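You operate a simulated robot arm through the tools that you are given. There is no shell and no other tool. Be economical: measure what you need, move in short steps, check, and stop when the job is done.

You are at the controls of a simulated robot arm. One attempt, no reset.

TASK
Brush the thread of the nipple in the vise clean, then wind on three turns of tape.
Fine: clockwise seen from above; put the thread brush and the tape roller back; leave the nipple clamped.

It is judged by the outcome, as a careful person would: the job done as asked, and still so three seconds after it is handed in. It fails if anything else is knocked over, pushed out of place, dropped, spilled or broken.

THE ROBOT
A 6-joint arm with a two-finger parallel gripper, fixed in place. Base frame: the origin is at the foot of the arm, x ahead of it, y to its left, z up. Units: mm, rad, N and s.
Its first joint turns from -1.152 to 1.152 rad. Payload 2.9 kg.
The tool frame sits at the grasp point between the pads (the TCP): z along the fingers, y along the line on which they close. The tips reach 30 mm beyond it. The gripper opens to 110 mm. The fingers are 20 mm wide and 10 mm thick; the gripper's body (48 by 112 mm) begins 55 mm behind the TCP.
Orientation is that of the tool frame in the base frame, as a unit quaternion [x, y, z, w]. With the fingers straight down and closing along the base's y, the tool's x points along the base's -x, its y along +y and its z along -z.

THE INTERFACE
- The arm moves only by the tool step_arm. Its argument "commands" is one flat list of numbers, 7 for each row, row after row: the shift along the tool's x, y, z in mm, then the turn, a rotation vector about the tool's x, y, z in rad, then the opening in per cent of the stroke, from 0 (shut) to 100 (fully open). In form: [x, y, z, rx, ry, rz, hand, x, y, z, rx, ry, rz, hand, ...]. A call has 1 to 20 rows; each row shifts and turns the commanded pose from where the row before left it, along the tool's axes as they then stand. A row lasts 0.2 s, in which the tool goes at most 50 mm and 0.15 rad; a call with a longer step from one row to the next is refused whole, and so is a gripper value outside its range. A pose out of reach is approached as far as the arm can. The call stops where the force on the tool passes 40 N (or 10 N more than at its start, if that is more) or the arm is blocked; 0.2 s more then pass. The fingers move at their own pace (about 108 mm/s each) and stop on an object; they squeeze with about 29 N. The grip force told is the motor's: it shows also when the fingers shut on nothing. Time passes only in rows, and 0.2 s behind the last, so rows that do not move let the fingers close. The reply holds the time, the measured pose of the TCP, the force on the tool along the base axes, the opening and the grip force, in the units named above and with some noise.
- Cameras (640 x 400 px; columns grow to the right, rows downward): "scene" is fixed at [64.2, 421.1, 1399.3]; the picture's right is [-0.82, -0.57, 0.00], its down [-0.24, 0.35, -0.90] and it looks along [0.52, -0.74, -0.43] (base axes); focal length 253 px, centre (320, 200). "wrist" rides on the gripper at [-36, 0, -57] in the tool frame; the picture's right is [0.00, -1.00, 0.00], its down [0.97, 0.00, -0.24] and it looks along [0.24, 0.00, 0.97] (tool axes); focal length 218 px, centre (320, 200). There is no depth. A picture from a camera that has moved, and an enlarged one, comes with that camera's place and axes in the base frame and with its lens. The place of the scene camera against the robot may be out by one fixed shift of up to 12 mm in any direction.
- camera(camera): a new picture of that camera. No time passes.
- inspect(camera, box): a new picture of the part [left, top, right, bottom] of that camera's present view, enlarged. No time passes.
- job_done(): hands the job in; it is judged then, once.

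Go step by step. Nothing tells you positions but the pictures and the camera data: compare them with the known pose of the tool, close in by small moves and look again before you grip or let go. The budget is 120 turns and 68 pictures, counting those below and the enlarged ones. Unless the task says otherwise, let go and move clear before handing in, and close with one line.

The tools are called after "Request:" by a JSON object that holds its "op" and its "data". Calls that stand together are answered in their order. step_arm: Moves the arm, as the interface text tells. Its arguments: {"type":"object","properties":{"commands":{"type":"array","items":{"type":"number"}}},"required":["commands"]} The other tools are called the same way: camera (camera) takes a picture; inspect (camera, box) takes an enlarged picture of a part of a camera's view; job_done () hands the job in.

At the start:

```text
clock: 0.0
ee_pos: [313.3, -43.7, 1343.3]
orientation: [0.0, 1.0, 0.001, 0.002]
wrist_force: [0.5, 1.0, 0.4]
gripper_width: 110.1
finger_force: 0.1
```

scene: 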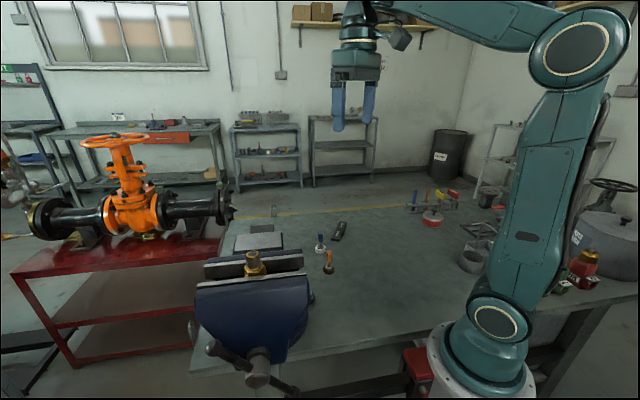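
wrist: 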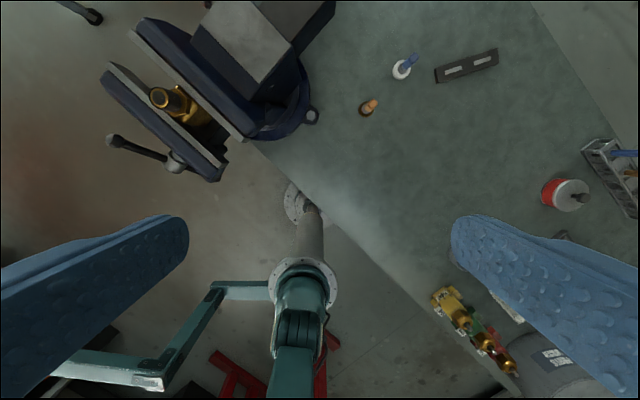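

I see the vise with the nipple at the left, two small objects (orange- and blue-handled) beside it, and a rack and red roll to the far side. I'll enlarge these before moving.

Request:
{"op": "inspect", "data": {"camera": "scene", "box": [180, 200, 360, 312]}}

Request:
{"op": "inspect", "data": {"camera": "scene", "box": [380, 170, 540, 270]}}

Request:
{"op": "inspect", "data": {"camera": "wrist", "box": [340, 30, 520, 142]}}

Request:
{"op": "inspect", "data": {"camera": "wrist", "box": [520, 120, 640, 240]}}

Request:
{"op": "inspect", "data": {"camera": "wrist", "box": [90, 40, 290, 190]}}

```text
3.56 times, centred on (270, 256) of scene
camera zoom: at [64.2, 421.1, 1399.3], right [-0.82, -0.57, 0.0], down [-0.24, 0.35, -0.9], along [0.52, -0.74, -0.43], focal length 900 px, centre (498, 1)
```

zoom: 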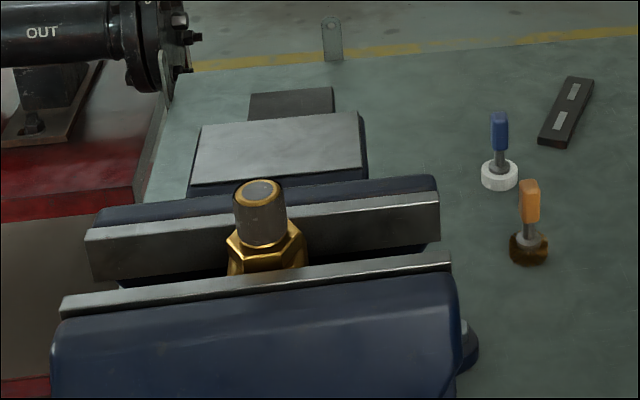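

```text
4.00 times, centred on (460, 220) of scene
camera zoom: at [64.2, 421.1, 1399.3], right [-0.82, -0.57, 0.0], down [-0.24, 0.35, -0.9], along [0.52, -0.74, -0.43], focal length 1013 px, centre (-240, 120)
```

zoom: 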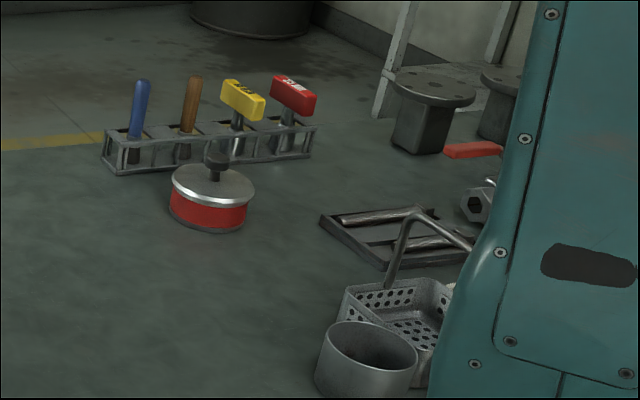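

```text
3.56 times, centred on (430, 86) of wrist
camera zoom: at [350.1, -43.2, 1399.2], right [0.0, -1.0, 0.0], down [-0.97, 0.0, 0.24], along [-0.24, 0.0, -0.97], focal length 776 px, centre (-71, 605)
```

zoom: 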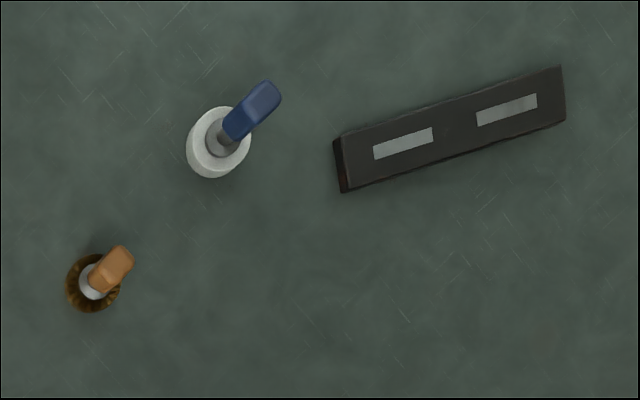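

```text
3.33 times, centred on (580, 180) of wrist
camera zoom: at [350.1, -43.2, 1399.2], right [0.0, -1.0, 0.0], down [-0.97, 0.0, 0.24], along [-0.24, 0.0, -0.97], focal length 728 px, centre (-547, 267)
```

zoom: 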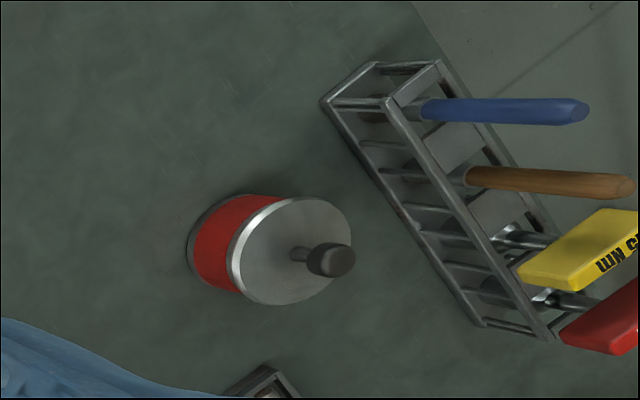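

```text
2.67 times, centred on (190, 115) of wrist
camera zoom: at [350.1, -43.2, 1399.2], right [0.0, -1.0, 0.0], down [-0.97, 0.0, 0.24], along [-0.24, 0.0, -0.97], focal length 582 px, centre (667, 427)
```

zoom: 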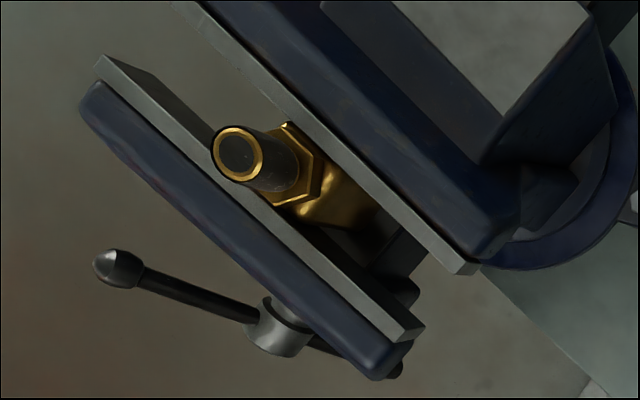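

The pictures put the brush (orange handle) at about (436, -159), the roller (blue handle, white tape) at about (520, -230), and the nipple top at about (409, 161, 1090). By triangulation the bench is near z = 805, not 278 as stated. I'll move part of the way above the brush and measure again.

Request:
{"op": "step_arm", "data": {"commands": [-11, -11.5, 20, 0, 0, 0, 60, -11, -11.5, 20, 0, 0, 0, 60, -11, -11.5, 20, 0, 0, 0, 60, -11, -11.5, 20, 0, 0, 0, 60, -11, -11.5, 20, 0, 0, 0, 60, -11, -11.5, 20, 0, 0, 0, 60, -11, -11.5, 20, 0, 0, 0, 60, -11, -11.5, 20, 0, 0, 0, 60, -11, -11.5, 20, 0, 0, 0, 60, -11, -11.5, 20, 0, 0, 0, 60]}}

Request:
{"op": "camera", "data": {"camera": "wrist"}}

Request:
{"op": "camera", "data": {"camera": "scene"}}

```text
clock: 2.2
ee_pos: [425.2, -160.2, 1144.4]
orientation: [-0.001, 1.0, 0.001, 0.002]
wrist_force: [-0.5, 0.0, 0.5]
gripper_width: 66.1
finger_force: 0.1
```

```text
60 pictures are left
camera wrist: at [459.9, -158.2, 1199.2], right [0.0, -1.0, 0.0], down [-0.97, 0.0, 0.24], along [-0.24, 0.0, -0.97], focal length 218 px, centre (320, 200)
```

wrist: 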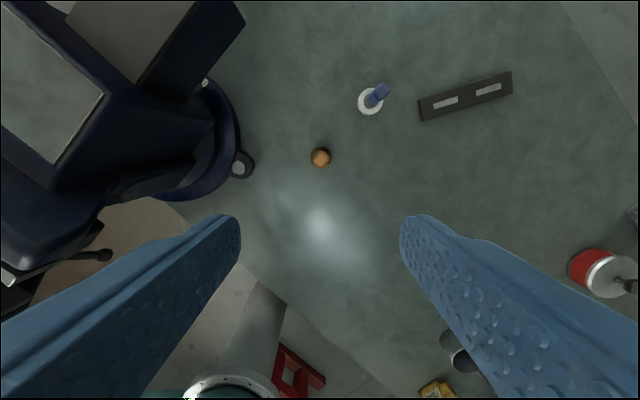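

```text
59 pictures are left
```

scene: 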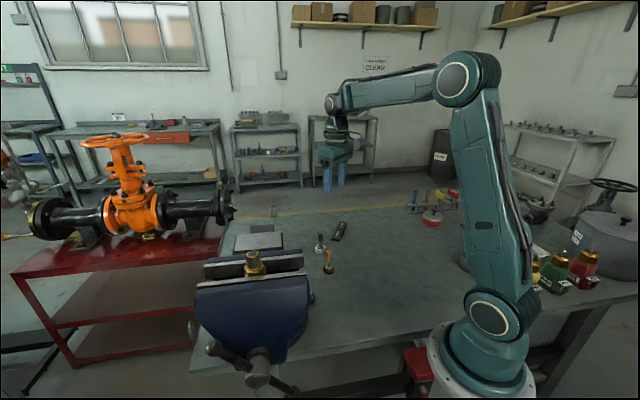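

The new view agrees: the brush is near (440, -158) and the bench near z ≈ 805. I'll look closer at the tools, then come down over the brush.

Request:
{"op": "inspect", "data": {"camera": "wrist", "box": [270, 70, 410, 180]}}

Request:
{"op": "inspect", "data": {"camera": "scene", "box": [300, 220, 360, 280]}}

```text
3.64 times, centred on (340, 125) of wrist
camera zoom: at [459.9, -158.2, 1199.2], right [0.0, -1.0, 0.0], down [-0.97, 0.0, 0.24], along [-0.24, 0.0, -0.97], focal length 794 px, centre (247, 473)
```

zoom: 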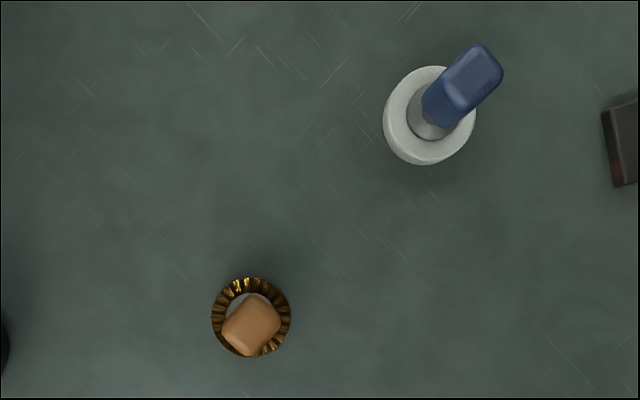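

```text
6.67 times, centred on (330, 250) of scene
camera zoom: at [64.2, 421.1, 1399.3], right [-0.82, -0.57, 0.0], down [-0.24, 0.35, -0.9], along [0.52, -0.74, -0.43], focal length 1688 px, centre (253, -133)
```

zoom: 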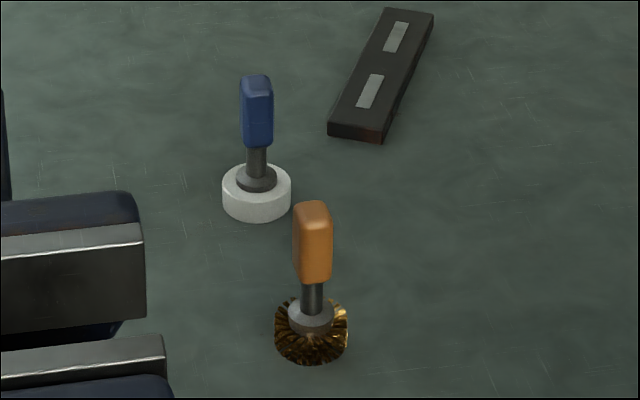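

The brush is a round wheel about 40 mm across, with a square handle some 75 mm tall, turned about the vertical. I'll go down above it to measure its centre and yaw.

Request:
{"op": "step_arm", "data": {"commands": [-2.5, 0, 30, 0, 0, 0, 60, -2.5, 0, 30, 0, 0, 0, 60, -2.5, 0.5, 30, 0, 0, 0, 60, -2.5, 0.5, 30, 0, 0, 0, 60, -2.5, 0.5, 30, 0, 0, 0, 60, -2.5, 0.5, 30, 0, 0, 0, 60]}}

Request:
{"op": "camera", "data": {"camera": "wrist"}}

```text
clock: 3.6
ee_pos: [440.2, -153.8, 965.1]
orientation: [0.001, 1.0, 0.0, 0.002]
wrist_force: [-1.2, 0.4, -0.3]
gripper_width: 65.9
finger_force: 0.0
```

```text
56 pictures are left
camera wrist: at [476.5, -153.5, 1020.9], right [0.0, -1.0, 0.0], down [-0.97, 0.0, 0.24], along [-0.24, 0.0, -0.97], focal length 218 px, centre (320, 200)
```

wrist: 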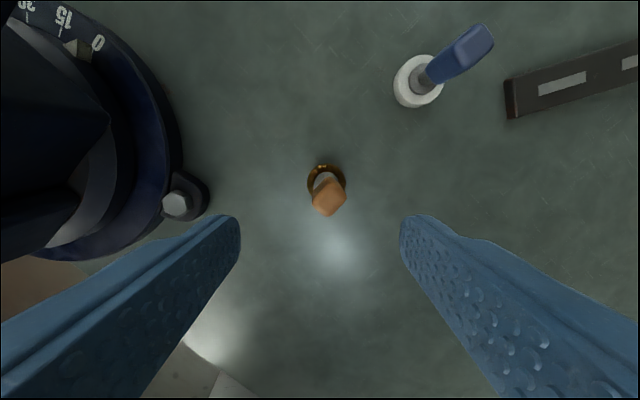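

Request:
{"op": "inspect", "data": {"camera": "wrist", "box": [280, 150, 376, 230]}}

Request:
{"op": "inspect", "data": {"camera": "wrist", "box": [370, 10, 514, 130]}}

```text
5.00 times, centred on (328, 190) of wrist
camera zoom: at [476.5, -153.5, 1020.9], right [0.0, -1.0, 0.0], down [-0.97, 0.0, 0.24], along [-0.24, 0.0, -0.97], focal length 1091 px, centre (280, 250)
```

zoom: 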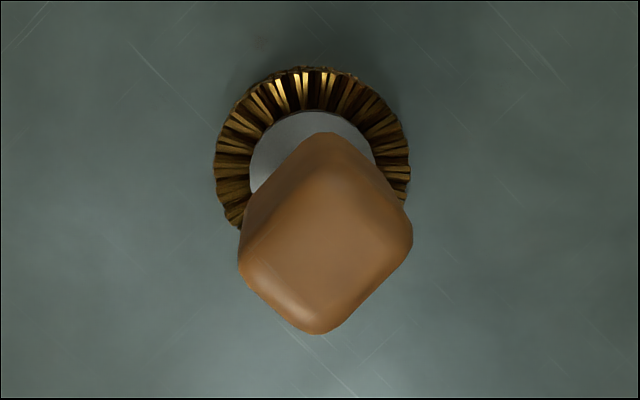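

```text
3.33 times, centred on (442, 70) of wrist
camera zoom: at [476.5, -153.5, 1020.9], right [0.0, -1.0, 0.0], down [-0.97, 0.0, 0.24], along [-0.24, 0.0, -0.97], focal length 728 px, centre (-87, 633)
```

zoom: 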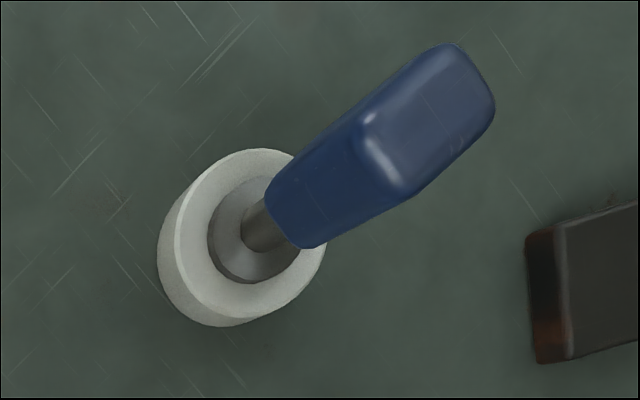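

The brush centre works out at about (443.5, -159.4), with its handle top near z ≈ 879 and the handle turned about 43°. I'll centre over it, turn the tool, come down a little and check.

Request:
{"op": "step_arm", "data": {"commands": [-3.3, -5.6, 5, 0, 0, 0, 55, 0, 0, 5, 0, 0, 0.15, 50, 0, 0, 5, 0, 0, 0.15, 50, 0, 0, 5, 0, 0, 0.15, 50, 0, 0, 5, 0, 0, 0.15, 50, 0, 0, 5, 0, 0, 0.15, 50, 0, 0, 5, 0, 0, 0, 50]}}

Request:
{"op": "camera", "data": {"camera": "wrist"}}

```text
clock: 5.2
ee_pos: [443.7, -161.4, 928.4]
orientation: [0.367, 0.93, 0.002, 0.002]
wrist_force: [0.1, 0.1, -0.4]
gripper_width: 55.2
finger_force: 0.1
```

```text
53 pictures are left
camera wrist: at [470.0, -185.6, 983.7], right [-0.68, -0.73, 0.0], down [-0.71, 0.66, 0.24], along [-0.17, 0.17, -0.97], focal length 218 px, centre (320, 200)
```

wrist: 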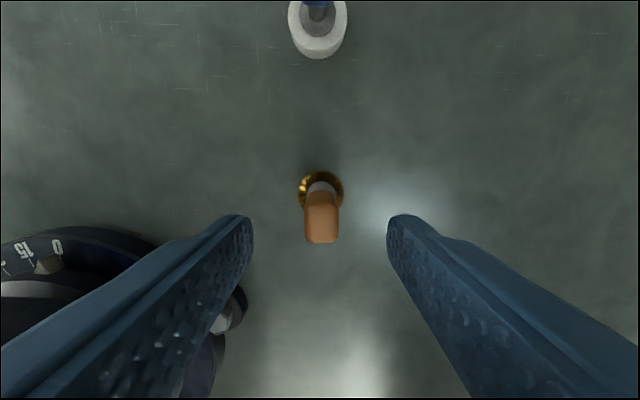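

The tool is well aligned with the handle. I'll go down to grip height (TCP z ≈ 871) and check.

Request:
{"op": "step_arm", "data": {"commands": [0, 0, 15, 0, 0, 0, 50, 0, 0, 15, 0, 0, 0, 50, 0, 0, 15, 0, 0, 0, 50, 0, 0, 12, 0, 0, 0, 50, 0, 0, 0, 0, 0, 0, 50]}}

Request:
{"op": "camera", "data": {"camera": "wrist"}}

Request:
{"op": "inspect", "data": {"camera": "scene", "box": [280, 190, 380, 290]}}

```text
clock: 6.4
ee_pos: [443.1, -162.6, 873.1]
orientation: [0.365, 0.931, 0.001, 0.002]
wrist_force: [1.5, 0.5, 0.3]
gripper_width: 55.0
finger_force: 0.1
```

```text
52 pictures are left
camera wrist: at [470.2, -186.6, 927.7], right [-0.68, -0.73, 0.0], down [-0.71, 0.66, 0.24], along [-0.17, 0.16, -0.97], focal length 218 px, centre (320, 200)
```

wrist: 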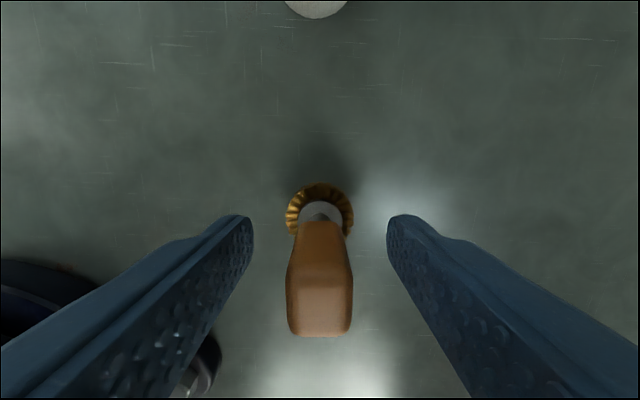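

```text
4.00 times, centred on (330, 240) of scene
camera zoom: at [64.2, 421.1, 1399.3], right [-0.82, -0.57, 0.0], down [-0.24, 0.35, -0.9], along [0.52, -0.74, -0.43], focal length 1013 px, centre (280, 40)
```

zoom: 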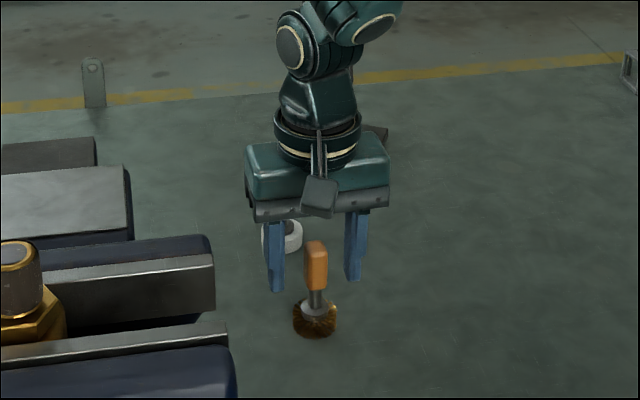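

The handle is centred between the fingers with its top near z ≈ 881 and the tips level with its lower end. I'll close on it.

Request:
{"op": "step_arm", "data": {"commands": [0, 0, 0, 0, 0, 0, 0, 0, 0, 0, 0, 0, 0, 0, 0, 0, 0, 0, 0, 0, 0, 0, 0, 0, 0, 0, 0, 0]}}

```text
clock: 7.4
ee_pos: [445.3, -162.2, 872.8]
orientation: [0.366, 0.931, 0.001, 0.001]
wrist_force: [0.0, -0.1, 0.3]
gripper_width: 17.4
finger_force: 29.2
```

The brush is gripped (17.4 mm). I'll lift it straight up well above the vise height.

Request:
{"op": "step_arm", "data": {"commands": [0, 0, -10, 0, 0, 0, 0, 0, 0, -20, 0, 0, 0, 0, 0, 0, -30, 0, 0, 0, 0, 0, 0, -30, 0, 0, 0, 0, 0, 0, -30, 0, 0, 0, 0, 0, 0, -30, 0, 0, 0, 0, 0, 0, -30, 0, 0, 0, 0, 0, 0, -30, 0, 0, 0, 0, 0, 0, -30, 0, 0, 0, 0, 0, 0, -30, 0, 0, 0, 0, 0, 0, -30, 0, 0, 0, 0, 0, 0, -30, 0, 0, 0, 0, 0, 0, -30, 0, 0, 0, 0]}}

Request:
{"op": "camera", "data": {"camera": "wrist"}}

```text
clock: 10.2
ee_pos: [443.4, -161.0, 1233.3]
orientation: [0.365, 0.931, 0.001, 0.001]
wrist_force: [-0.2, -1.1, -0.9]
gripper_width: 17.7
finger_force: 29.3
```

```text
50 pictures are left
camera wrist: at [469.8, -185.5, 1289.3], right [-0.68, -0.73, 0.0], down [-0.71, 0.66, 0.24], along [-0.17, 0.17, -0.97], focal length 218 px, centre (320, 200)
```

wrist: 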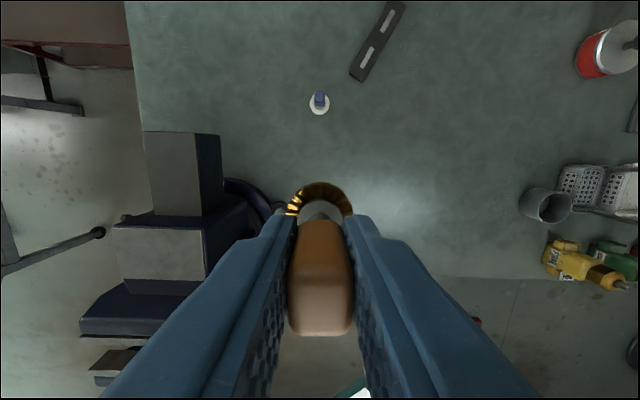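

The brush is held steady with the nipple to the left. I'll move across at this height to view the nipple from the wrist camera.

Request:
{"op": "step_arm", "data": {"commands": [34, 14, 0, 0, 0, 0, 0, 34, 14, 0, 0, 0, 0, 0, 34, 14, 0, 0, 0, 0, 0, 34, 14, 0, 0, 0, 0, 0, 34, 14, 0, 0, 0, 0, 0, 34, 14, 0, 0, 0, 0, 0, 34, 14, 0, 0, 0, 0, 0, 34, 14, 0, 0, 0, 0, 0, 0, 0, 0, 0, 0, 0, 0]}}

Request:
{"op": "camera", "data": {"camera": "wrist"}}

Request:
{"op": "camera", "data": {"camera": "scene"}}

```text
clock: 12.2
ee_pos: [323.5, 105.7, 1248.0]
orientation: [0.366, 0.931, 0.0, 0.001]
wrist_force: [0.7, 0.8, -0.9]
gripper_width: 17.4
finger_force: 28.9
out of reach, approached as far as the arm can: row 4, 5, 6, 7
```

```text
49 pictures are left
camera wrist: at [350.2, 81.1, 1303.6], right [-0.68, -0.73, 0.0], down [-0.71, 0.66, 0.24], along [-0.18, 0.16, -0.97], focal length 218 px, centre (320, 200)
```

wrist: 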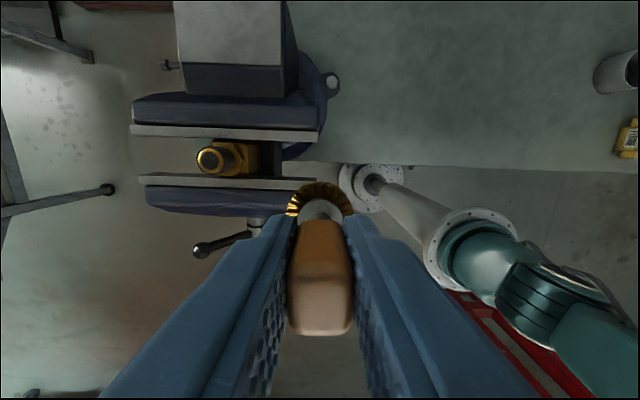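

```text
48 pictures are left
```

scene: 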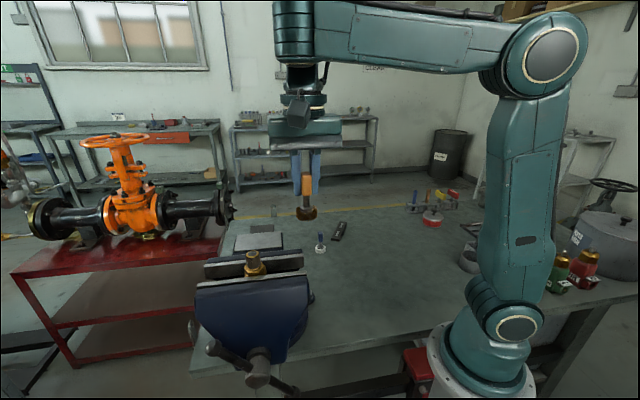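

I can see the nipple clearly now. I'll enlarge it to fix its position and heights.

Request:
{"op": "inspect", "data": {"camera": "wrist", "box": [170, 120, 290, 195]}}

Request:
{"op": "inspect", "data": {"camera": "scene", "box": [200, 190, 328, 270]}}

```text
5.33 times, centred on (230, 158) of wrist
camera zoom: at [350.2, 81.1, 1303.6], right [-0.68, -0.73, 0.0], down [-0.71, 0.66, 0.24], along [-0.18, 0.16, -0.97], focal length 1164 px, centre (800, 427)
```

zoom: 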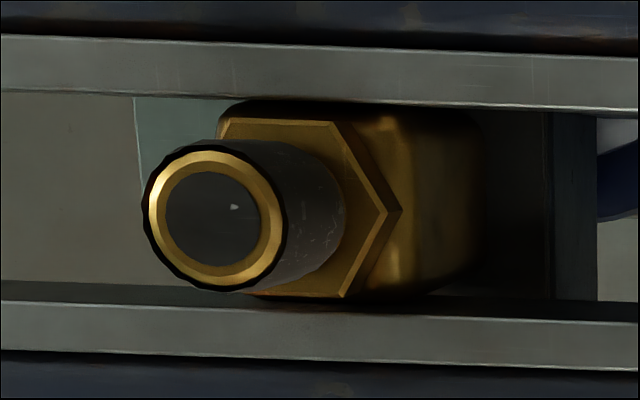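

```text
5.00 times, centred on (264, 230) of scene
camera zoom: at [64.2, 421.1, 1399.3], right [-0.82, -0.57, 0.0], down [-0.24, 0.35, -0.9], along [0.52, -0.74, -0.43], focal length 1266 px, centre (600, 50)
```

zoom: 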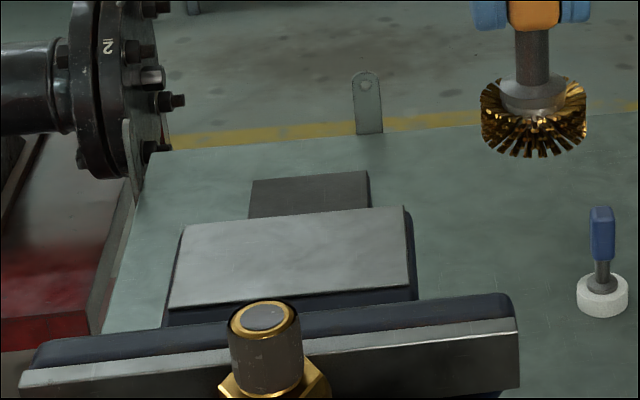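

Two wrist rays put the nipple top at about (410, 165, 1095), with the hex top near 1063 and the jaw tops near 1045. The brush wheel hangs about 63 mm below the TCP and is about 38 mm across and 16 mm thick. I'll come down beside the thread, about 55 mm away, and check.

Request:
{"op": "step_arm", "data": {"commands": [-11.4, 16, 0, 0, 0, 0, 0, -11.4, 16, 0, 0, 0, 0, 0, 0, 16, 0, 0, 0, 0, 0, 0, 0, 20, 0, 0, 0, 0, 0, 0, 20, 0, 0, 0, 0, 0, 0, 20, 0, 0, 0, 0, 0, 0, 20, 0, 0, 0, 0, 0, 0, 10, 0, 0, 0, 0, 0, 0, 0, 0, 0, 0, 0]}}

Request:
{"op": "camera", "data": {"camera": "wrist"}}

Request:
{"op": "inspect", "data": {"camera": "scene", "box": [200, 190, 328, 270]}}

```text
clock: 14.2
ee_pos: [400.4, 129.9, 1220.2]
orientation: [0.366, 0.93, -0.002, 0.0]
wrist_force: [1.3, -0.2, -1.2]
gripper_width: 17.5
finger_force: 28.9
out of reach, approached as far as the arm can: row 4, 5, 6, 7, 8
```

```text
45 pictures are left
camera wrist: at [426.7, 105.8, 1275.7], right [-0.68, -0.73, 0.0], down [-0.71, 0.66, 0.24], along [-0.18, 0.16, -0.97], focal length 218 px, centre (320, 200)
```

wrist: 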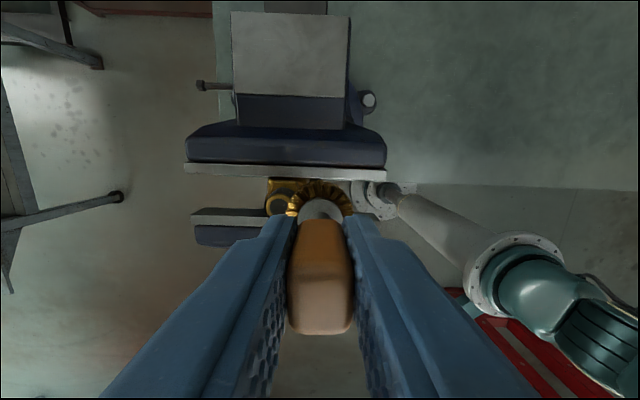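

```text
5.00 times, centred on (264, 230) of scene
camera zoom: at [64.2, 421.1, 1399.3], right [-0.82, -0.57, 0.0], down [-0.24, 0.35, -0.9], along [0.52, -0.74, -0.43], focal length 1266 px, centre (600, 50)
```

zoom: 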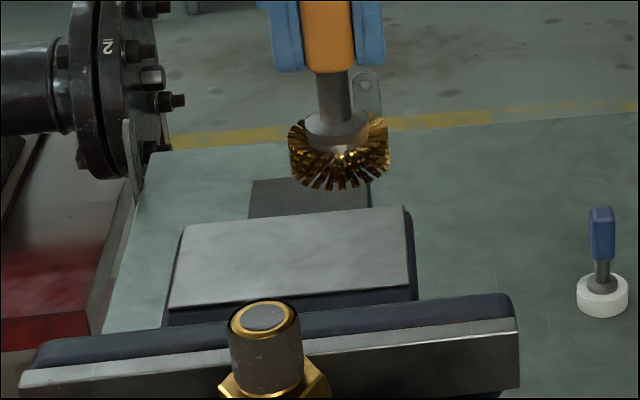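

The arm keeps being pushed off the commanded point, and both times the bearing was about 0.315 rad. That looks like the wrist turn reaching its limit at this yaw. I'll turn the tool back toward yaw 0 (the brush is round, so yaw doesn't matter) while rising slightly.

Request:
{"op": "step_arm", "data": {"commands": [0, 0, -10, 0, 0, -0.1, 0, 0, 0, -10, 0, 0, -0.15, 0, 0, 0, 0, 0, 0, -0.15, 0, 0, 0, 0, 0, 0, -0.15, 0, 0, 0, 0, 0, 0, -0.15, 0, 0, 0, 0, 0, 0, -0.05, 0, 0, 0, 0, 0, 0, 0, 0]}}

```text
clock: 15.8
ee_pos: [400.0, 129.8, 1241.2]
orientation: [-0.001, 1.0, 0.001, 0.001]
wrist_force: [0.4, 0.3, -0.5]
gripper_width: 17.4
finger_force: 28.5
```

The yaw is back to 0 and the commanded pose follows the real one. I'll move to about 55 mm in front of the nipple and test the descent.

Request:
{"op": "step_arm", "data": {"commands": [23, 0, 0, 0, 0, 0, 0, 22, 17, 0, 0, 0, 0, 0, 0, 18, 0, 0, 0, 0, 0, 0, 0, 20, 0, 0, 0, 0, 0, 0, 20, 0, 0, 0, 0, 0, 0, 0, 0, 0, 0, 0]}}

```text
clock: 17.2
ee_pos: [355.9, 166.6, 1199.5]
orientation: [0.0, 1.0, 0.001, 0.001]
wrist_force: [0.0, 0.1, -0.9]
gripper_width: 17.2
finger_force: 28.7
```

That works. I'll go down to thread height (TCP z ≈ 1143, wheel spanning about 1072–1088) and look.

Request:
{"op": "step_arm", "data": {"commands": [0, 0, 20, 0, 0, 0, 0, 0, 0, 18, 0, 0, 0, 0, 0, 0, 18, 0, 0, 0, 0, 0, 0, 0, 0, 0, 0, 0]}}

Request:
{"op": "camera", "data": {"camera": "wrist"}}

Request:
{"op": "inspect", "data": {"camera": "scene", "box": [200, 200, 328, 280]}}

```text
clock: 18.2
ee_pos: [355.7, 164.9, 1144.4]
orientation: [0.0, 1.0, 0.001, 0.002]
wrist_force: [-0.4, 0.1, -1.3]
gripper_width: 17.7
finger_force: 28.9
```

```text
43 pictures are left
camera wrist: at [392.2, 166.2, 1200.0], right [0.0, -1.0, 0.0], down [-0.97, 0.0, 0.24], along [-0.24, 0.0, -0.97], focal length 218 px, centre (320, 200)
```

wrist: 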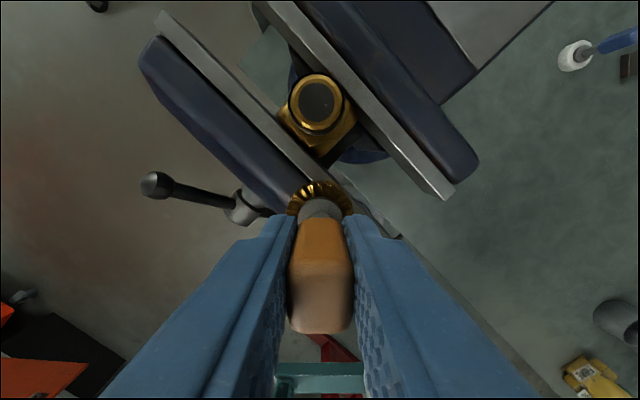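

```text
5.00 times, centred on (264, 240) of scene
camera zoom: at [64.2, 421.1, 1399.3], right [-0.82, -0.57, 0.0], down [-0.24, 0.35, -0.9], along [0.52, -0.74, -0.43], focal length 1266 px, centre (600, 0)
```

zoom: 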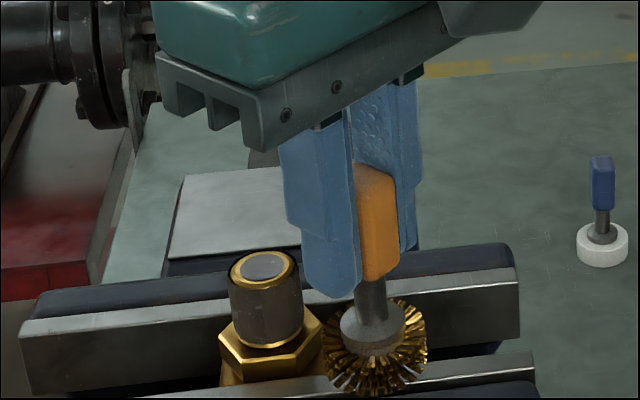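

The nipple centre confirms at (411, 166) and the brush is level with the thread. I'll advance to about 34 mm centre distance and then feel for contact.

Request:
{"op": "step_arm", "data": {"commands": [-10, 0.5, 0, 0, 0, 0, 0, -8, 0.5, 0, 0, 0, 0, 0, -3, 0, 0, 0, 0, 0, 0, 0, 0, 0, 0, 0, 0, 0]}}

Request:
{"op": "step_arm", "data": {"commands": [-1, 0, 0, 0, 0, 0, 0, -1, 0, 0, 0, 0, 0, 0, 0, 0, 0, 0, 0, 0, 0]}}

Request:
{"op": "step_arm", "data": {"commands": [-1, 0, 0, 0, 0, 0, 0, 0, 0, 0, 0, 0, 0, 0]}}

```text
clock: 19.2
ee_pos: [376.5, 165.5, 1145.0]
orientation: [0.001, 1.0, 0.001, 0.002]
wrist_force: [-0.3, -0.3, -1.4]
gripper_width: 17.4
finger_force: 29.2
```

```text
clock: 20.0
ee_pos: [378.4, 166.2, 1143.9]
orientation: [0.0, 1.0, 0.001, 0.001]
wrist_force: [-0.7, 0.5, -1.0]
gripper_width: 17.7
finger_force: 28.5
```

```text
clock: 20.6
ee_pos: [380.8, 165.0, 1144.2]
orientation: [0.0, 1.0, 0.001, 0.001]
wrist_force: [0.0, -0.4, -0.6]
gripper_width: 17.5
finger_force: 28.8
```

No force yet at x ≈ 380. I'll continue 1 mm at a time and look closely.

Request:
{"op": "step_arm", "data": {"commands": [-1, 0, 0, 0, 0, 0, 0, -1, 0, 0, 0, 0, 0, 0, 0, 0, 0, 0, 0, 0, 0]}}

Request:
{"op": "inspect", "data": {"camera": "wrist", "box": [270, 100, 370, 220]}}

Request:
{"op": "inspect", "data": {"camera": "scene", "box": [230, 235, 310, 285]}}

```text
clock: 21.4
ee_pos: [380.3, 164.0, 1143.2]
orientation: [0.0, 1.0, 0.0, 0.002]
wrist_force: [0.4, -1.1, -1.5]
gripper_width: 17.4
finger_force: 29.0
```

```text
3.33 times, centred on (320, 160) of wrist
camera zoom: at [417.4, 165.5, 1199.0], right [0.0, -1.0, 0.0], down [-0.97, 0.0, 0.24], along [-0.24, 0.0, -0.97], focal length 728 px, centre (320, 333)
```

zoom: 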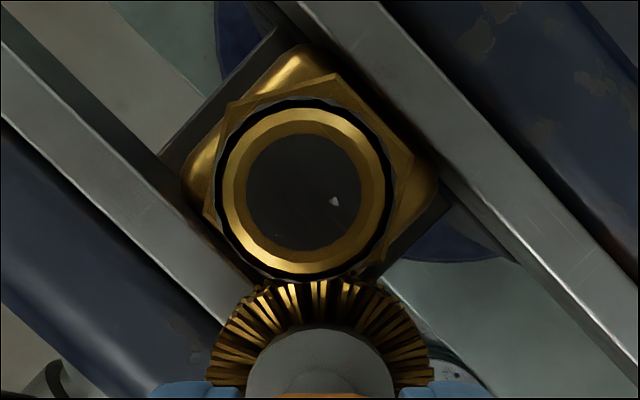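

```text
8.00 times, centred on (270, 260) of scene
camera zoom: at [64.2, 421.1, 1399.3], right [-0.82, -0.57, 0.0], down [-0.24, 0.35, -0.9], along [0.52, -0.74, -0.43], focal length 2025 px, centre (720, -280)
```

zoom: 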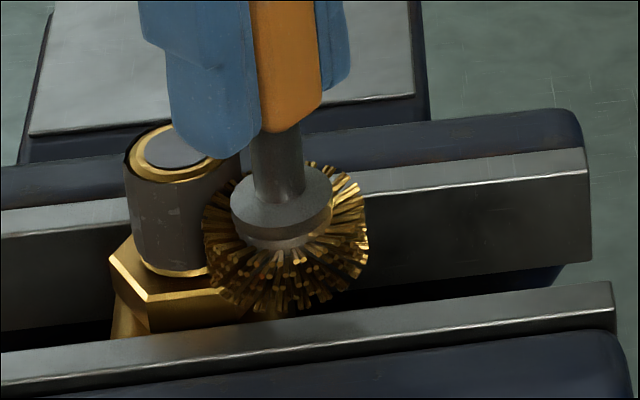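

The bristles just touch the thread (centre distance about 30.5 mm), with no hard force. I'll start the clockwise orbit at fixed orientation, half a turn first.

Request:
{"op": "step_arm", "data": {"commands": [-0.46, 6, 0, 0, 0, 0, 0, -1.38, 5.13, 0, 0, 0, 0, 0, -2.25, 4.82, 0, 0, 0, 0, 0, -3.05, 4.36, 0, 0, 0, 0, 0, -3.75, 3.75, 0, 0, 0, 0, 0, -4.36, 3.05, 0, 0, 0, 0, 0, -4.82, 2.25, 0, 0, 0, 0, 0, -5.13, 1.38, 0, 0, 0, 0, 0, -5.3, 0.46, 0, 0, 0, 0, 0, -5.3, -0.46, 0, 0, 0, 0, 0, -5.13, -1.38, 0, 0, 0, 0, 0, -4.82, -2.25, 0, 0, 0, 0, 0, -4.36, -3.05, 0, 0, 0, 0, 0, -3.75, -3.75, 0, 0, 0, 0, 0, -3.05, -4.36, 0, 0, 0, 0, 0, -2.25, -4.82, 0, 0, 0, 0, 0, -1.38, -5.13, 0, 0, 0, 0, 0, -0.46, -5.3, 0, 0, 0, 0, 0]}}

Request:
{"op": "inspect", "data": {"camera": "scene", "box": [230, 235, 310, 285]}}

```text
clock: 25.2
ee_pos: [442.9, 165.4, 1145.5]
orientation: [0.001, 1.0, -0.001, 0.001]
wrist_force: [12.5, 3.6, -0.7]
gripper_width: 17.3
finger_force: 29.5
```

```text
8.00 times, centred on (270, 260) of scene
camera zoom: at [64.6, 421.2, 1399.2], right [-0.82, -0.57, 0.0], down [-0.24, 0.35, -0.9], along [0.52, -0.74, -0.43], focal length 2025 px, centre (720, -280)
```

zoom: 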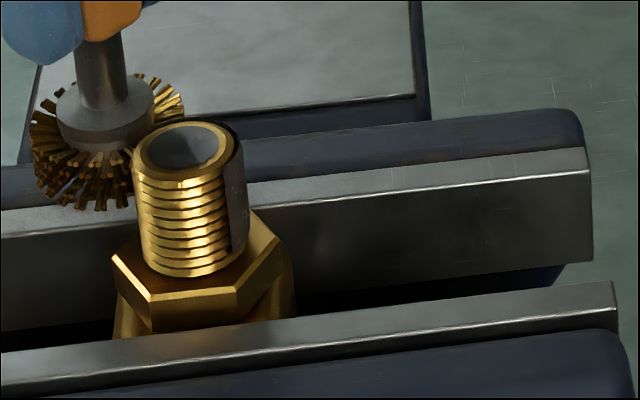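

The sweep is cleaning the thread: bright turns show where the brush has passed. The 12 N on the far side means I should shift the circle about 1 mm in +x, then continue the second half clockwise.

Request:
{"op": "step_arm", "data": {"commands": [-0.54, -5.3, 0, 0, 0, 0, 0, 1.38, -5.13, 0, 0, 0, 0, 0, 2.25, -4.82, 0, 0, 0, 0, 0, 3.05, -4.36, 0, 0, 0, 0, 0, 3.75, -3.75, 0, 0, 0, 0, 0, 4.36, -3.05, 0, 0, 0, 0, 0, 4.82, -2.25, 0, 0, 0, 0, 0, 5.13, -1.38, 0, 0, 0, 0, 0, 5.3, -0.46, 0, 0, 0, 0, 0, 5.3, 0.46, 0, 0, 0, 0, 0, 5.13, 1.38, 0, 0, 0, 0, 0, 4.82, 2.25, 0, 0, 0, 0, 0, 4.36, 3.05, 0, 0, 0, 0, 0, 3.75, 3.75, 0, 0, 0, 0, 0, 3.05, 4.36, 0, 0, 0, 0, 0, 2.25, 4.82, 0, 0, 0, 0, 0, 1.38, 5.13, 0, 0, 0, 0, 0, 0.46, 5.3, 0, 0, 0, 0, 0]}}

Request:
{"op": "inspect", "data": {"camera": "scene", "box": [230, 235, 310, 285]}}

```text
clock: 29.0
ee_pos: [383.0, 166.3, 1145.2]
orientation: [0.0, 1.0, -0.001, 0.001]
wrist_force: [-12.9, -2.9, -0.3]
gripper_width: 17.6
finger_force: 28.7
```

```text
8.00 times, centred on (270, 260) of scene
camera zoom: at [63.8, 421.0, 1399.3], right [-0.82, -0.57, 0.0], down [-0.24, 0.35, -0.9], along [0.52, -0.74, -0.43], focal length 2025 px, centre (720, -280)
```

zoom: 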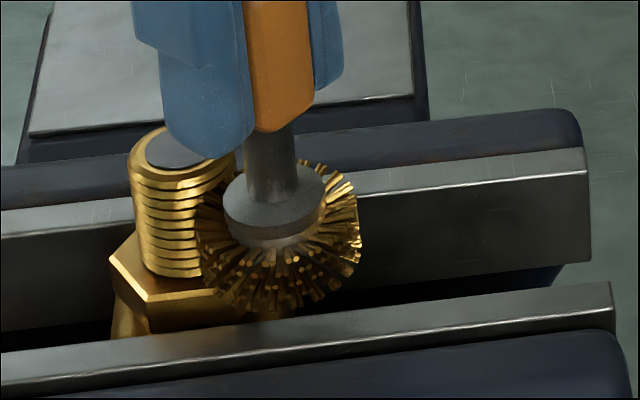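

A full circle is done, with about 13 N on both sides, so the centre is near x = 412.8. I'll overlap another 90° clockwise over the start, back off outward, rise and check the thread.

Request:
{"op": "step_arm", "data": {"commands": [-0.46, 5.3, 0, 0, 0, 0, 0, -1.38, 5.13, 0, 0, 0, 0, 0, -2.25, 4.82, 0, 0, 0, 0, 0, -3.05, 4.36, 0, 0, 0, 0, 0, -3.75, 3.75, 0, 0, 0, 0, 0, -4.36, 3.05, 0, 0, 0, 0, 0, -4.82, 2.25, 0, 0, 0, 0, 0, -5.13, 1.38, 0, 0, 0, 0, 0, -5.3, 0.46, 0, 0, 0, 0, 0, 0, 10, 0, 0, 0, 0, 0, 0, 10, 0, 0, 0, 0, 0, 0, 10, -10, 0, 0, 0, 0, 0, 0, -30, 0, 0, 0, 0, 0, 0, -30, 0, 0, 0, 0, 0, 0, -20, 0, 0, 0, 0]}}

Request:
{"op": "inspect", "data": {"camera": "scene", "box": [230, 235, 310, 285]}}

Request:
{"op": "camera", "data": {"camera": "wrist"}}

```text
clock: 32.2
ee_pos: [412.7, 226.9, 1234.6]
orientation: [0.0, 1.0, 0.0, 0.001]
wrist_force: [-0.2, 0.4, -1.5]
gripper_width: 17.4
finger_force: 29.3
```

```text
8.00 times, centred on (270, 260) of scene
camera zoom: at [64.2, 421.1, 1399.3], right [-0.82, -0.57, 0.0], down [-0.24, 0.35, -0.9], along [0.52, -0.74, -0.43], focal length 2025 px, centre (720, -280)
```

zoom: 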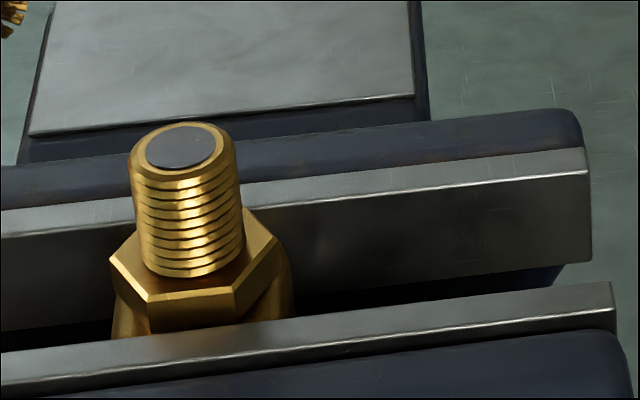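

```text
36 pictures are left
camera wrist: at [449.2, 226.5, 1289.8], right [0.0, -1.0, 0.0], down [-0.97, 0.0, 0.24], along [-0.24, 0.0, -0.97], focal length 218 px, centre (320, 200)
```

wrist: 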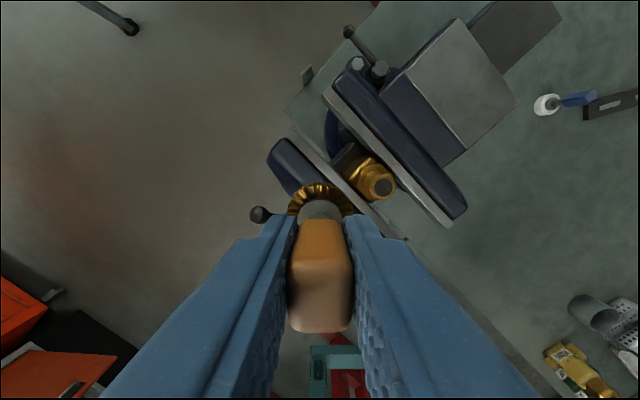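

The visible side is clean, with bright turns all the way up. I'll carry the brush back over and take a look at the far side of the thread on the way.

Request:
{"op": "step_arm", "data": {"commands": [-5, -28, 0, 0, 0, 0, 0, -5, -28, 0, 0, 0, 0, 0, -5, -28, 0, 0, 0, 0, 0, -5, -28, 0, 0, 0, 0, 0, -5, -28, 0, 0, 0, 0, 0, -5, -28, 0, 0, 0, 0, 0, 0, 0, 0, 0, 0, 0, 0]}}

Request:
{"op": "inspect", "data": {"camera": "wrist", "box": [80, 100, 280, 250]}}

```text
clock: 33.8
ee_pos: [444.0, 56.5, 1235.5]
orientation: [-0.001, 1.0, 0.001, 0.001]
wrist_force: [0.0, -0.7, -0.5]
gripper_width: 17.5
finger_force: 29.3
```

```text
2.67 times, centred on (180, 175) of wrist
camera zoom: at [480.0, 57.7, 1289.9], right [0.0, -1.0, 0.0], down [-0.97, 0.0, 0.24], along [-0.24, 0.0, -0.97], focal length 582 px, centre (693, 267)
```

zoom: 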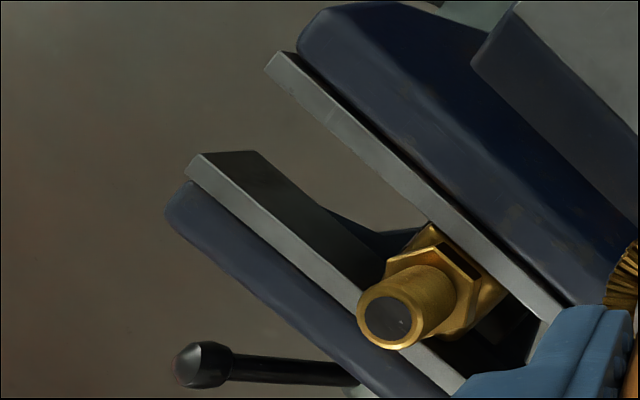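

The far side is clean too. Now I'll take the brush back over its place and restore its original yaw.

Request:
{"op": "step_arm", "data": {"commands": [0, -27.3, 0, 0, 0, 0, 0, 0, -27.3, 0, 0, 0, 0, 0, 0, -27.3, 0, 0, 0, 0, 0, 0, -27.3, 0, 0, 0, 0, 0, 0, -27.3, 0, 0, 0, 0, 0, 0, -27.3, 0, 0, 0, 0, 0, 0, -27.3, 0, 0, 0, 0, 0, 0, -27.3, 0, 0, 0, 0, 0, 0, 0, 0, 0, 0, 0.15, 0, 0, 0, 0, 0, 0, 0.15, 0, 0, 0, 0, 0, 0, 0.15, 0, 0, 0, 0, 0, 0, 0.15, 0, 0, 0, 0, 0, 0, 0.15, 0, 0, 0, 0, 0, 0, 0, 0]}}

Request:
{"op": "step_arm", "data": {"commands": [0, 0, 35, 0, 0, 0, 0, 0, 0, 35, 0, 0, 0, 0, 0, 0, 35, 0, 0, 0, 0, 0, 0, 35, 0, 0, 0, 0, 0, 0, 35, 0, 0, 0, 0, 0, 0, 35, 0, 0, 0, 0, 0, 0, 35, 0, 0, 0, 0, 0, 0, 35, 0, 0, 0, 0, 0, 0, 30, 0, 0, 0, 0, 0, 0, 20, 0, 0, 0, 0, 0, 0, 0, 0, 0, 0, 0]}}

```text
clock: 36.8
ee_pos: [443.3, -159.7, 1232.4]
orientation: [0.367, 0.93, 0.001, 0.001]
wrist_force: [0.3, -0.3, -0.6]
gripper_width: 17.3
finger_force: 28.8
```

```text
clock: 39.2
ee_pos: [444.9, -159.8, 905.2]
orientation: [0.365, 0.931, 0.001, 0.002]
wrist_force: [0.4, 0.0, -0.3]
gripper_width: 17.5
finger_force: 29.0
```

The brush is about 32 mm above its resting height. I'll correct y by about 2 mm, lower it and feel for the bench.

Request:
{"op": "step_arm", "data": {"commands": [-1.0, -1.6, 10, 0, 0, 0, 0, 0, 0, 10, 0, 0, 0, 0, 0, 0, 6, 0, 0, 0, 0, 0, 0, 3, 0, 0, 0, 0, 0, 0, 1, 0, 0, 0, 0, 0, 0, 0, 0, 0, 0, 0]}}

Request:
{"op": "step_arm", "data": {"commands": [0, 0, 1, 0, 0, 0, 0, 0, 0, 0, 0, 0, 0, 0]}}

```text
clock: 40.6
ee_pos: [444.6, -160.3, 874.4]
orientation: [0.366, 0.931, 0.001, 0.001]
wrist_force: [0.9, 0.1, -0.5]
gripper_width: 17.5
finger_force: 29.0
```

```text
clock: 41.2
ee_pos: [444.7, -162.0, 871.9]
orientation: [0.365, 0.931, 0.001, 0.001]
wrist_force: [-1.1, 1.4, 1.4]
gripper_width: 17.8
finger_force: 29.1
```

There may be the first contact here. I'll go 0.7 mm further to confirm.

Request:
{"op": "step_arm", "data": {"commands": [0, 0, 0.7, 0, 0, 0, 0, 0, 0, 0, 0, 0, 0, 0]}}

```text
clock: 41.8
ee_pos: [446.5, -161.8, 873.9]
orientation: [0.365, 0.931, 0.0, 0.002]
wrist_force: [-2.7, 5.0, 15.8]
gripper_width: 17.8
finger_force: 29.4
```

The brush is on the bench at 16 N. I'll ease off slightly, open the fingers and rise.

Request:
{"op": "step_arm", "data": {"commands": [0, 0, -0.6, 0, 0, 0, 0, 0, 0, 0, 0, 0, 0, 0, 0, 0, 0, 0, 0, 0, 20, 0, 0, 0, 0, 0, 0, 50, 0, 0, 0, 0, 0, 0, 50, 0, 0, -10, 0, 0, 0, 50, 0, 0, -20, 0, 0, 0, 50, 0, 0, -30, 0, 0, 0, 50, 0, 0, -30, 0, 0, 0, 50]}}

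Request:
{"op": "camera", "data": {"camera": "wrist"}}

```text
clock: 43.8
ee_pos: [443.4, -162.6, 962.8]
orientation: [0.366, 0.93, 0.001, 0.0]
wrist_force: [-0.1, -0.6, -0.6]
gripper_width: 54.8
finger_force: 0.0
```

```text
34 pictures are left
camera wrist: at [469.3, -186.2, 1018.2], right [-0.68, -0.73, 0.0], down [-0.71, 0.66, 0.24], along [-0.17, 0.17, -0.97], focal length 218 px, centre (320, 200)
```

wrist: 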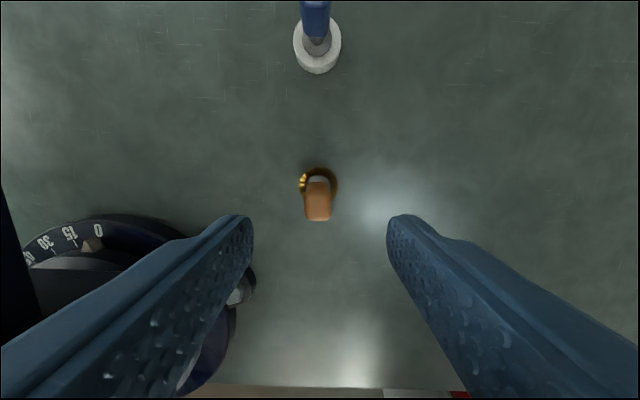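

The brush stands upright on its place. The roller lies straight "ahead" in tool -x at about (527, -237) with the same handle yaw, so I'll move above it.

Request:
{"op": "step_arm", "data": {"commands": [-22, 0, -2, 0, 0, 0, 50, -22, 0, -2, 0, 0, 0, 50, -22, 0, 0, 0, 0, 0, 50, -22, 0, 0, 0, 0, 0, 50, -22, 0, 0, 0, 0, 0, 50, 0, 0, 0, 0, 0, 0, 50]}}

Request:
{"op": "camera", "data": {"camera": "wrist"}}

```text
clock: 45.2
ee_pos: [524.5, -236.7, 968.2]
orientation: [0.365, 0.931, 0.002, 0.002]
wrist_force: [0.2, 0.9, 0.5]
gripper_width: 55.1
finger_force: 0.1
```

```text
33 pictures are left
camera wrist: at [551.2, -260.9, 1022.4], right [-0.68, -0.73, 0.0], down [-0.71, 0.66, 0.24], along [-0.17, 0.16, -0.97], focal length 218 px, centre (320, 200)
```

wrist: 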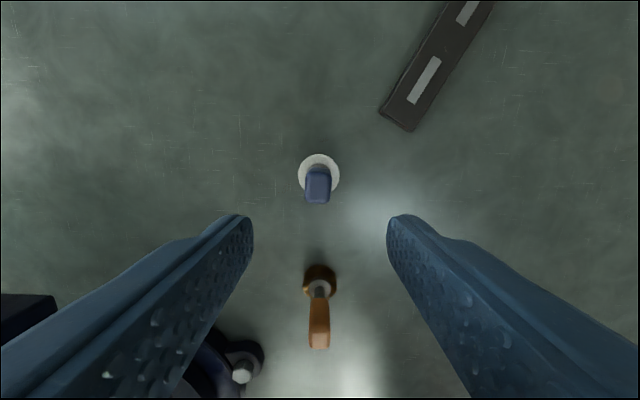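

Request:
{"op": "inspect", "data": {"camera": "wrist", "box": [272, 140, 368, 220]}}

Request:
{"op": "inspect", "data": {"camera": "scene", "box": [290, 210, 354, 274]}}

```text
5.00 times, centred on (320, 180) of wrist
camera zoom: at [551.2, -260.9, 1022.4], right [-0.68, -0.73, 0.0], down [-0.71, 0.66, 0.24], along [-0.17, 0.16, -0.97], focal length 1091 px, centre (320, 300)
```

zoom: 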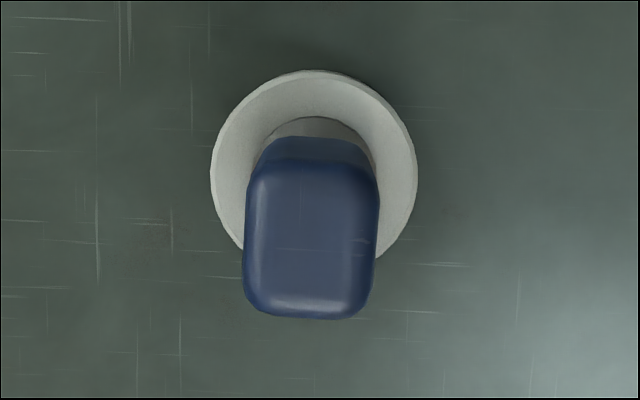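

```text
6.25 times, centred on (322, 242) of scene
camera zoom: at [64.2, 421.1, 1399.3], right [-0.82, -0.57, 0.0], down [-0.24, 0.35, -0.9], along [0.52, -0.74, -0.43], focal length 1582 px, centre (308, -62)
```

zoom: 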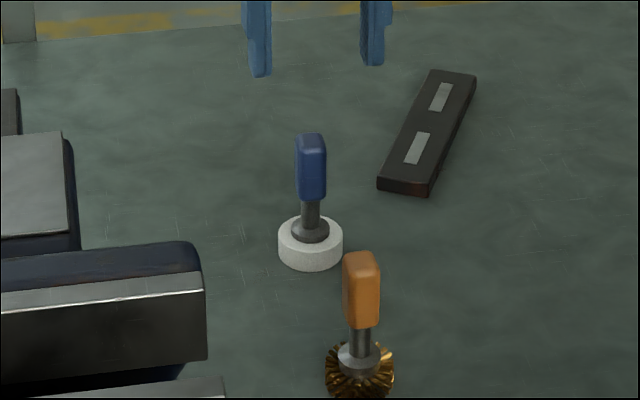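

The roller centre is (533, -242.5), and it looks the same height as the brush. I'll centre on it and go down to grip height.

Request:
{"op": "step_arm", "data": {"commands": [-9.2, 1.1, 10, 0, 0, 0, 50, 0, 0, 20, 0, 0, 0, 50, 0, 0, 20, 0, 0, 0, 50, 0, 0, 20, 0, 0, 0, 50, 0, 0, 15, 0, 0, 0, 50, 0, 0, 9, 0, 0, 0, 50, 0, 0, 0, 0, 0, 0, 50]}}

Request:
{"op": "camera", "data": {"camera": "wrist"}}

```text
clock: 46.8
ee_pos: [532.6, -241.5, 873.4]
orientation: [0.365, 0.931, 0.001, 0.001]
wrist_force: [-0.1, -0.4, -0.1]
gripper_width: 55.1
finger_force: 0.0
```

```text
30 pictures are left
camera wrist: at [558.6, -265.7, 928.1], right [-0.68, -0.73, 0.0], down [-0.71, 0.66, 0.24], along [-0.17, 0.16, -0.97], focal length 218 px, centre (320, 200)
```

wrist: 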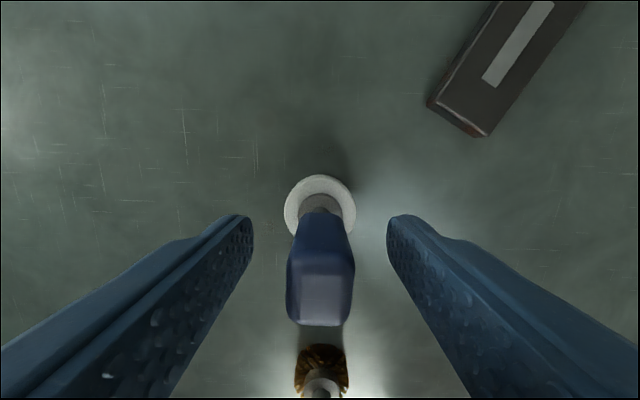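

The handle is centred. I'll close and lift straight up.

Request:
{"op": "step_arm", "data": {"commands": [0, 0, 0, 0, 0, 0, 0, 0, 0, 0, 0, 0, 0, 0, 0, 0, 0, 0, 0, 0, 0, 0, 0, 0, 0, 0, 0, 0]}}

Request:
{"op": "step_arm", "data": {"commands": [0, 0, -10, 0, 0, 0, 0, 0, 0, -20, 0, 0, 0, 0, 0, 0, -30, 0, 0, 0, 0, 0, 0, -30, 0, 0, 0, 0, 0, 0, -30, 0, 0, 0, 0, 0, 0, -30, 0, 0, 0, 0, 0, 0, -30, 0, 0, 0, 0, 0, 0, -30, 0, 0, 0, 0, 0, 0, -30, 0, 0, 0, 0, 0, 0, -30, 0, 0, 0, 0, 0, 0, -30, 0, 0, 0, 0, 0, 0, -30, 0, 0, 0, 0, 0, 0, -30, 0, 0, 0, 0]}}

```text
clock: 47.8
ee_pos: [532.1, -240.7, 872.6]
orientation: [0.365, 0.931, 0.002, 0.001]
wrist_force: [-0.3, 0.0, 0.9]
gripper_width: 17.8
finger_force: 29.1
```

```text
clock: 50.6
ee_pos: [522.2, -237.9, 1228.2]
orientation: [0.366, 0.93, 0.001, 0.001]
wrist_force: [-0.4, 0.2, -0.6]
gripper_width: 17.3
finger_force: 28.8
out of reach, approached as far as the arm can: row 13
```

The roller is in hand. I'll pull back toward the base, turn to yaw 0 and carry it across at this height to in front of the nipple.

Request:
{"op": "step_arm", "data": {"commands": [25, 0, 0, 0, 0, 0, 0, 25, 0, 0, 0, 0, 0, 0, 25, 0, 0, 0, 0, -0.15, 0, 0, 0, 0, 0, 0, -0.15, 0, 0, 0, 0, 0, 0, -0.15, 0, 0, 0, 0, 0, 0, -0.15, 0, 0, 0, 0, 0, 0, -0.15, 0, 0, 0, 0, 0, 0, 0, 0]}}

```text
clock: 52.4
ee_pos: [469.4, -188.0, 1227.8]
orientation: [-0.001, 1.0, 0.0, 0.003]
wrist_force: [0.3, -0.7, -1.2]
gripper_width: 17.4
finger_force: 29.1
```

Now I'll cross to in front of the nipple at (364, 166).

Request:
{"op": "step_arm", "data": {"commands": [8.8, 29.5, 0, 0, 0, 0, 0, 8.8, 29.5, 0, 0, 0, 0, 0, 8.8, 29.5, 0, 0, 0, 0, 0, 8.8, 29.5, 0, 0, 0, 0, 0, 8.8, 29.5, 0, 0, 0, 0, 0, 8.8, 29.5, 0, 0, 0, 0, 0, 8.8, 29.5, 0, 0, 0, 0, 0, 8.8, 29.5, 0, 0, 0, 0, 0, 8.8, 29.5, 0, 0, 0, 0, 0, 8.8, 29.5, 0, 0, 0, 0, 0, 8.8, 29.5, 0, 0, 0, 0, 0, 8.8, 29.5, 0, 0, 0, 0, 0, 0, 0, 0, 0, 0, 0, 0]}}

```text
clock: 55.2
ee_pos: [362.8, 168.7, 1232.2]
orientation: [0.0, 1.0, 0.001, 0.002]
wrist_force: [0.0, 0.3, 0.1]
gripper_width: 17.8
finger_force: 29.1
out of reach, approached as far as the arm can: row 9
```

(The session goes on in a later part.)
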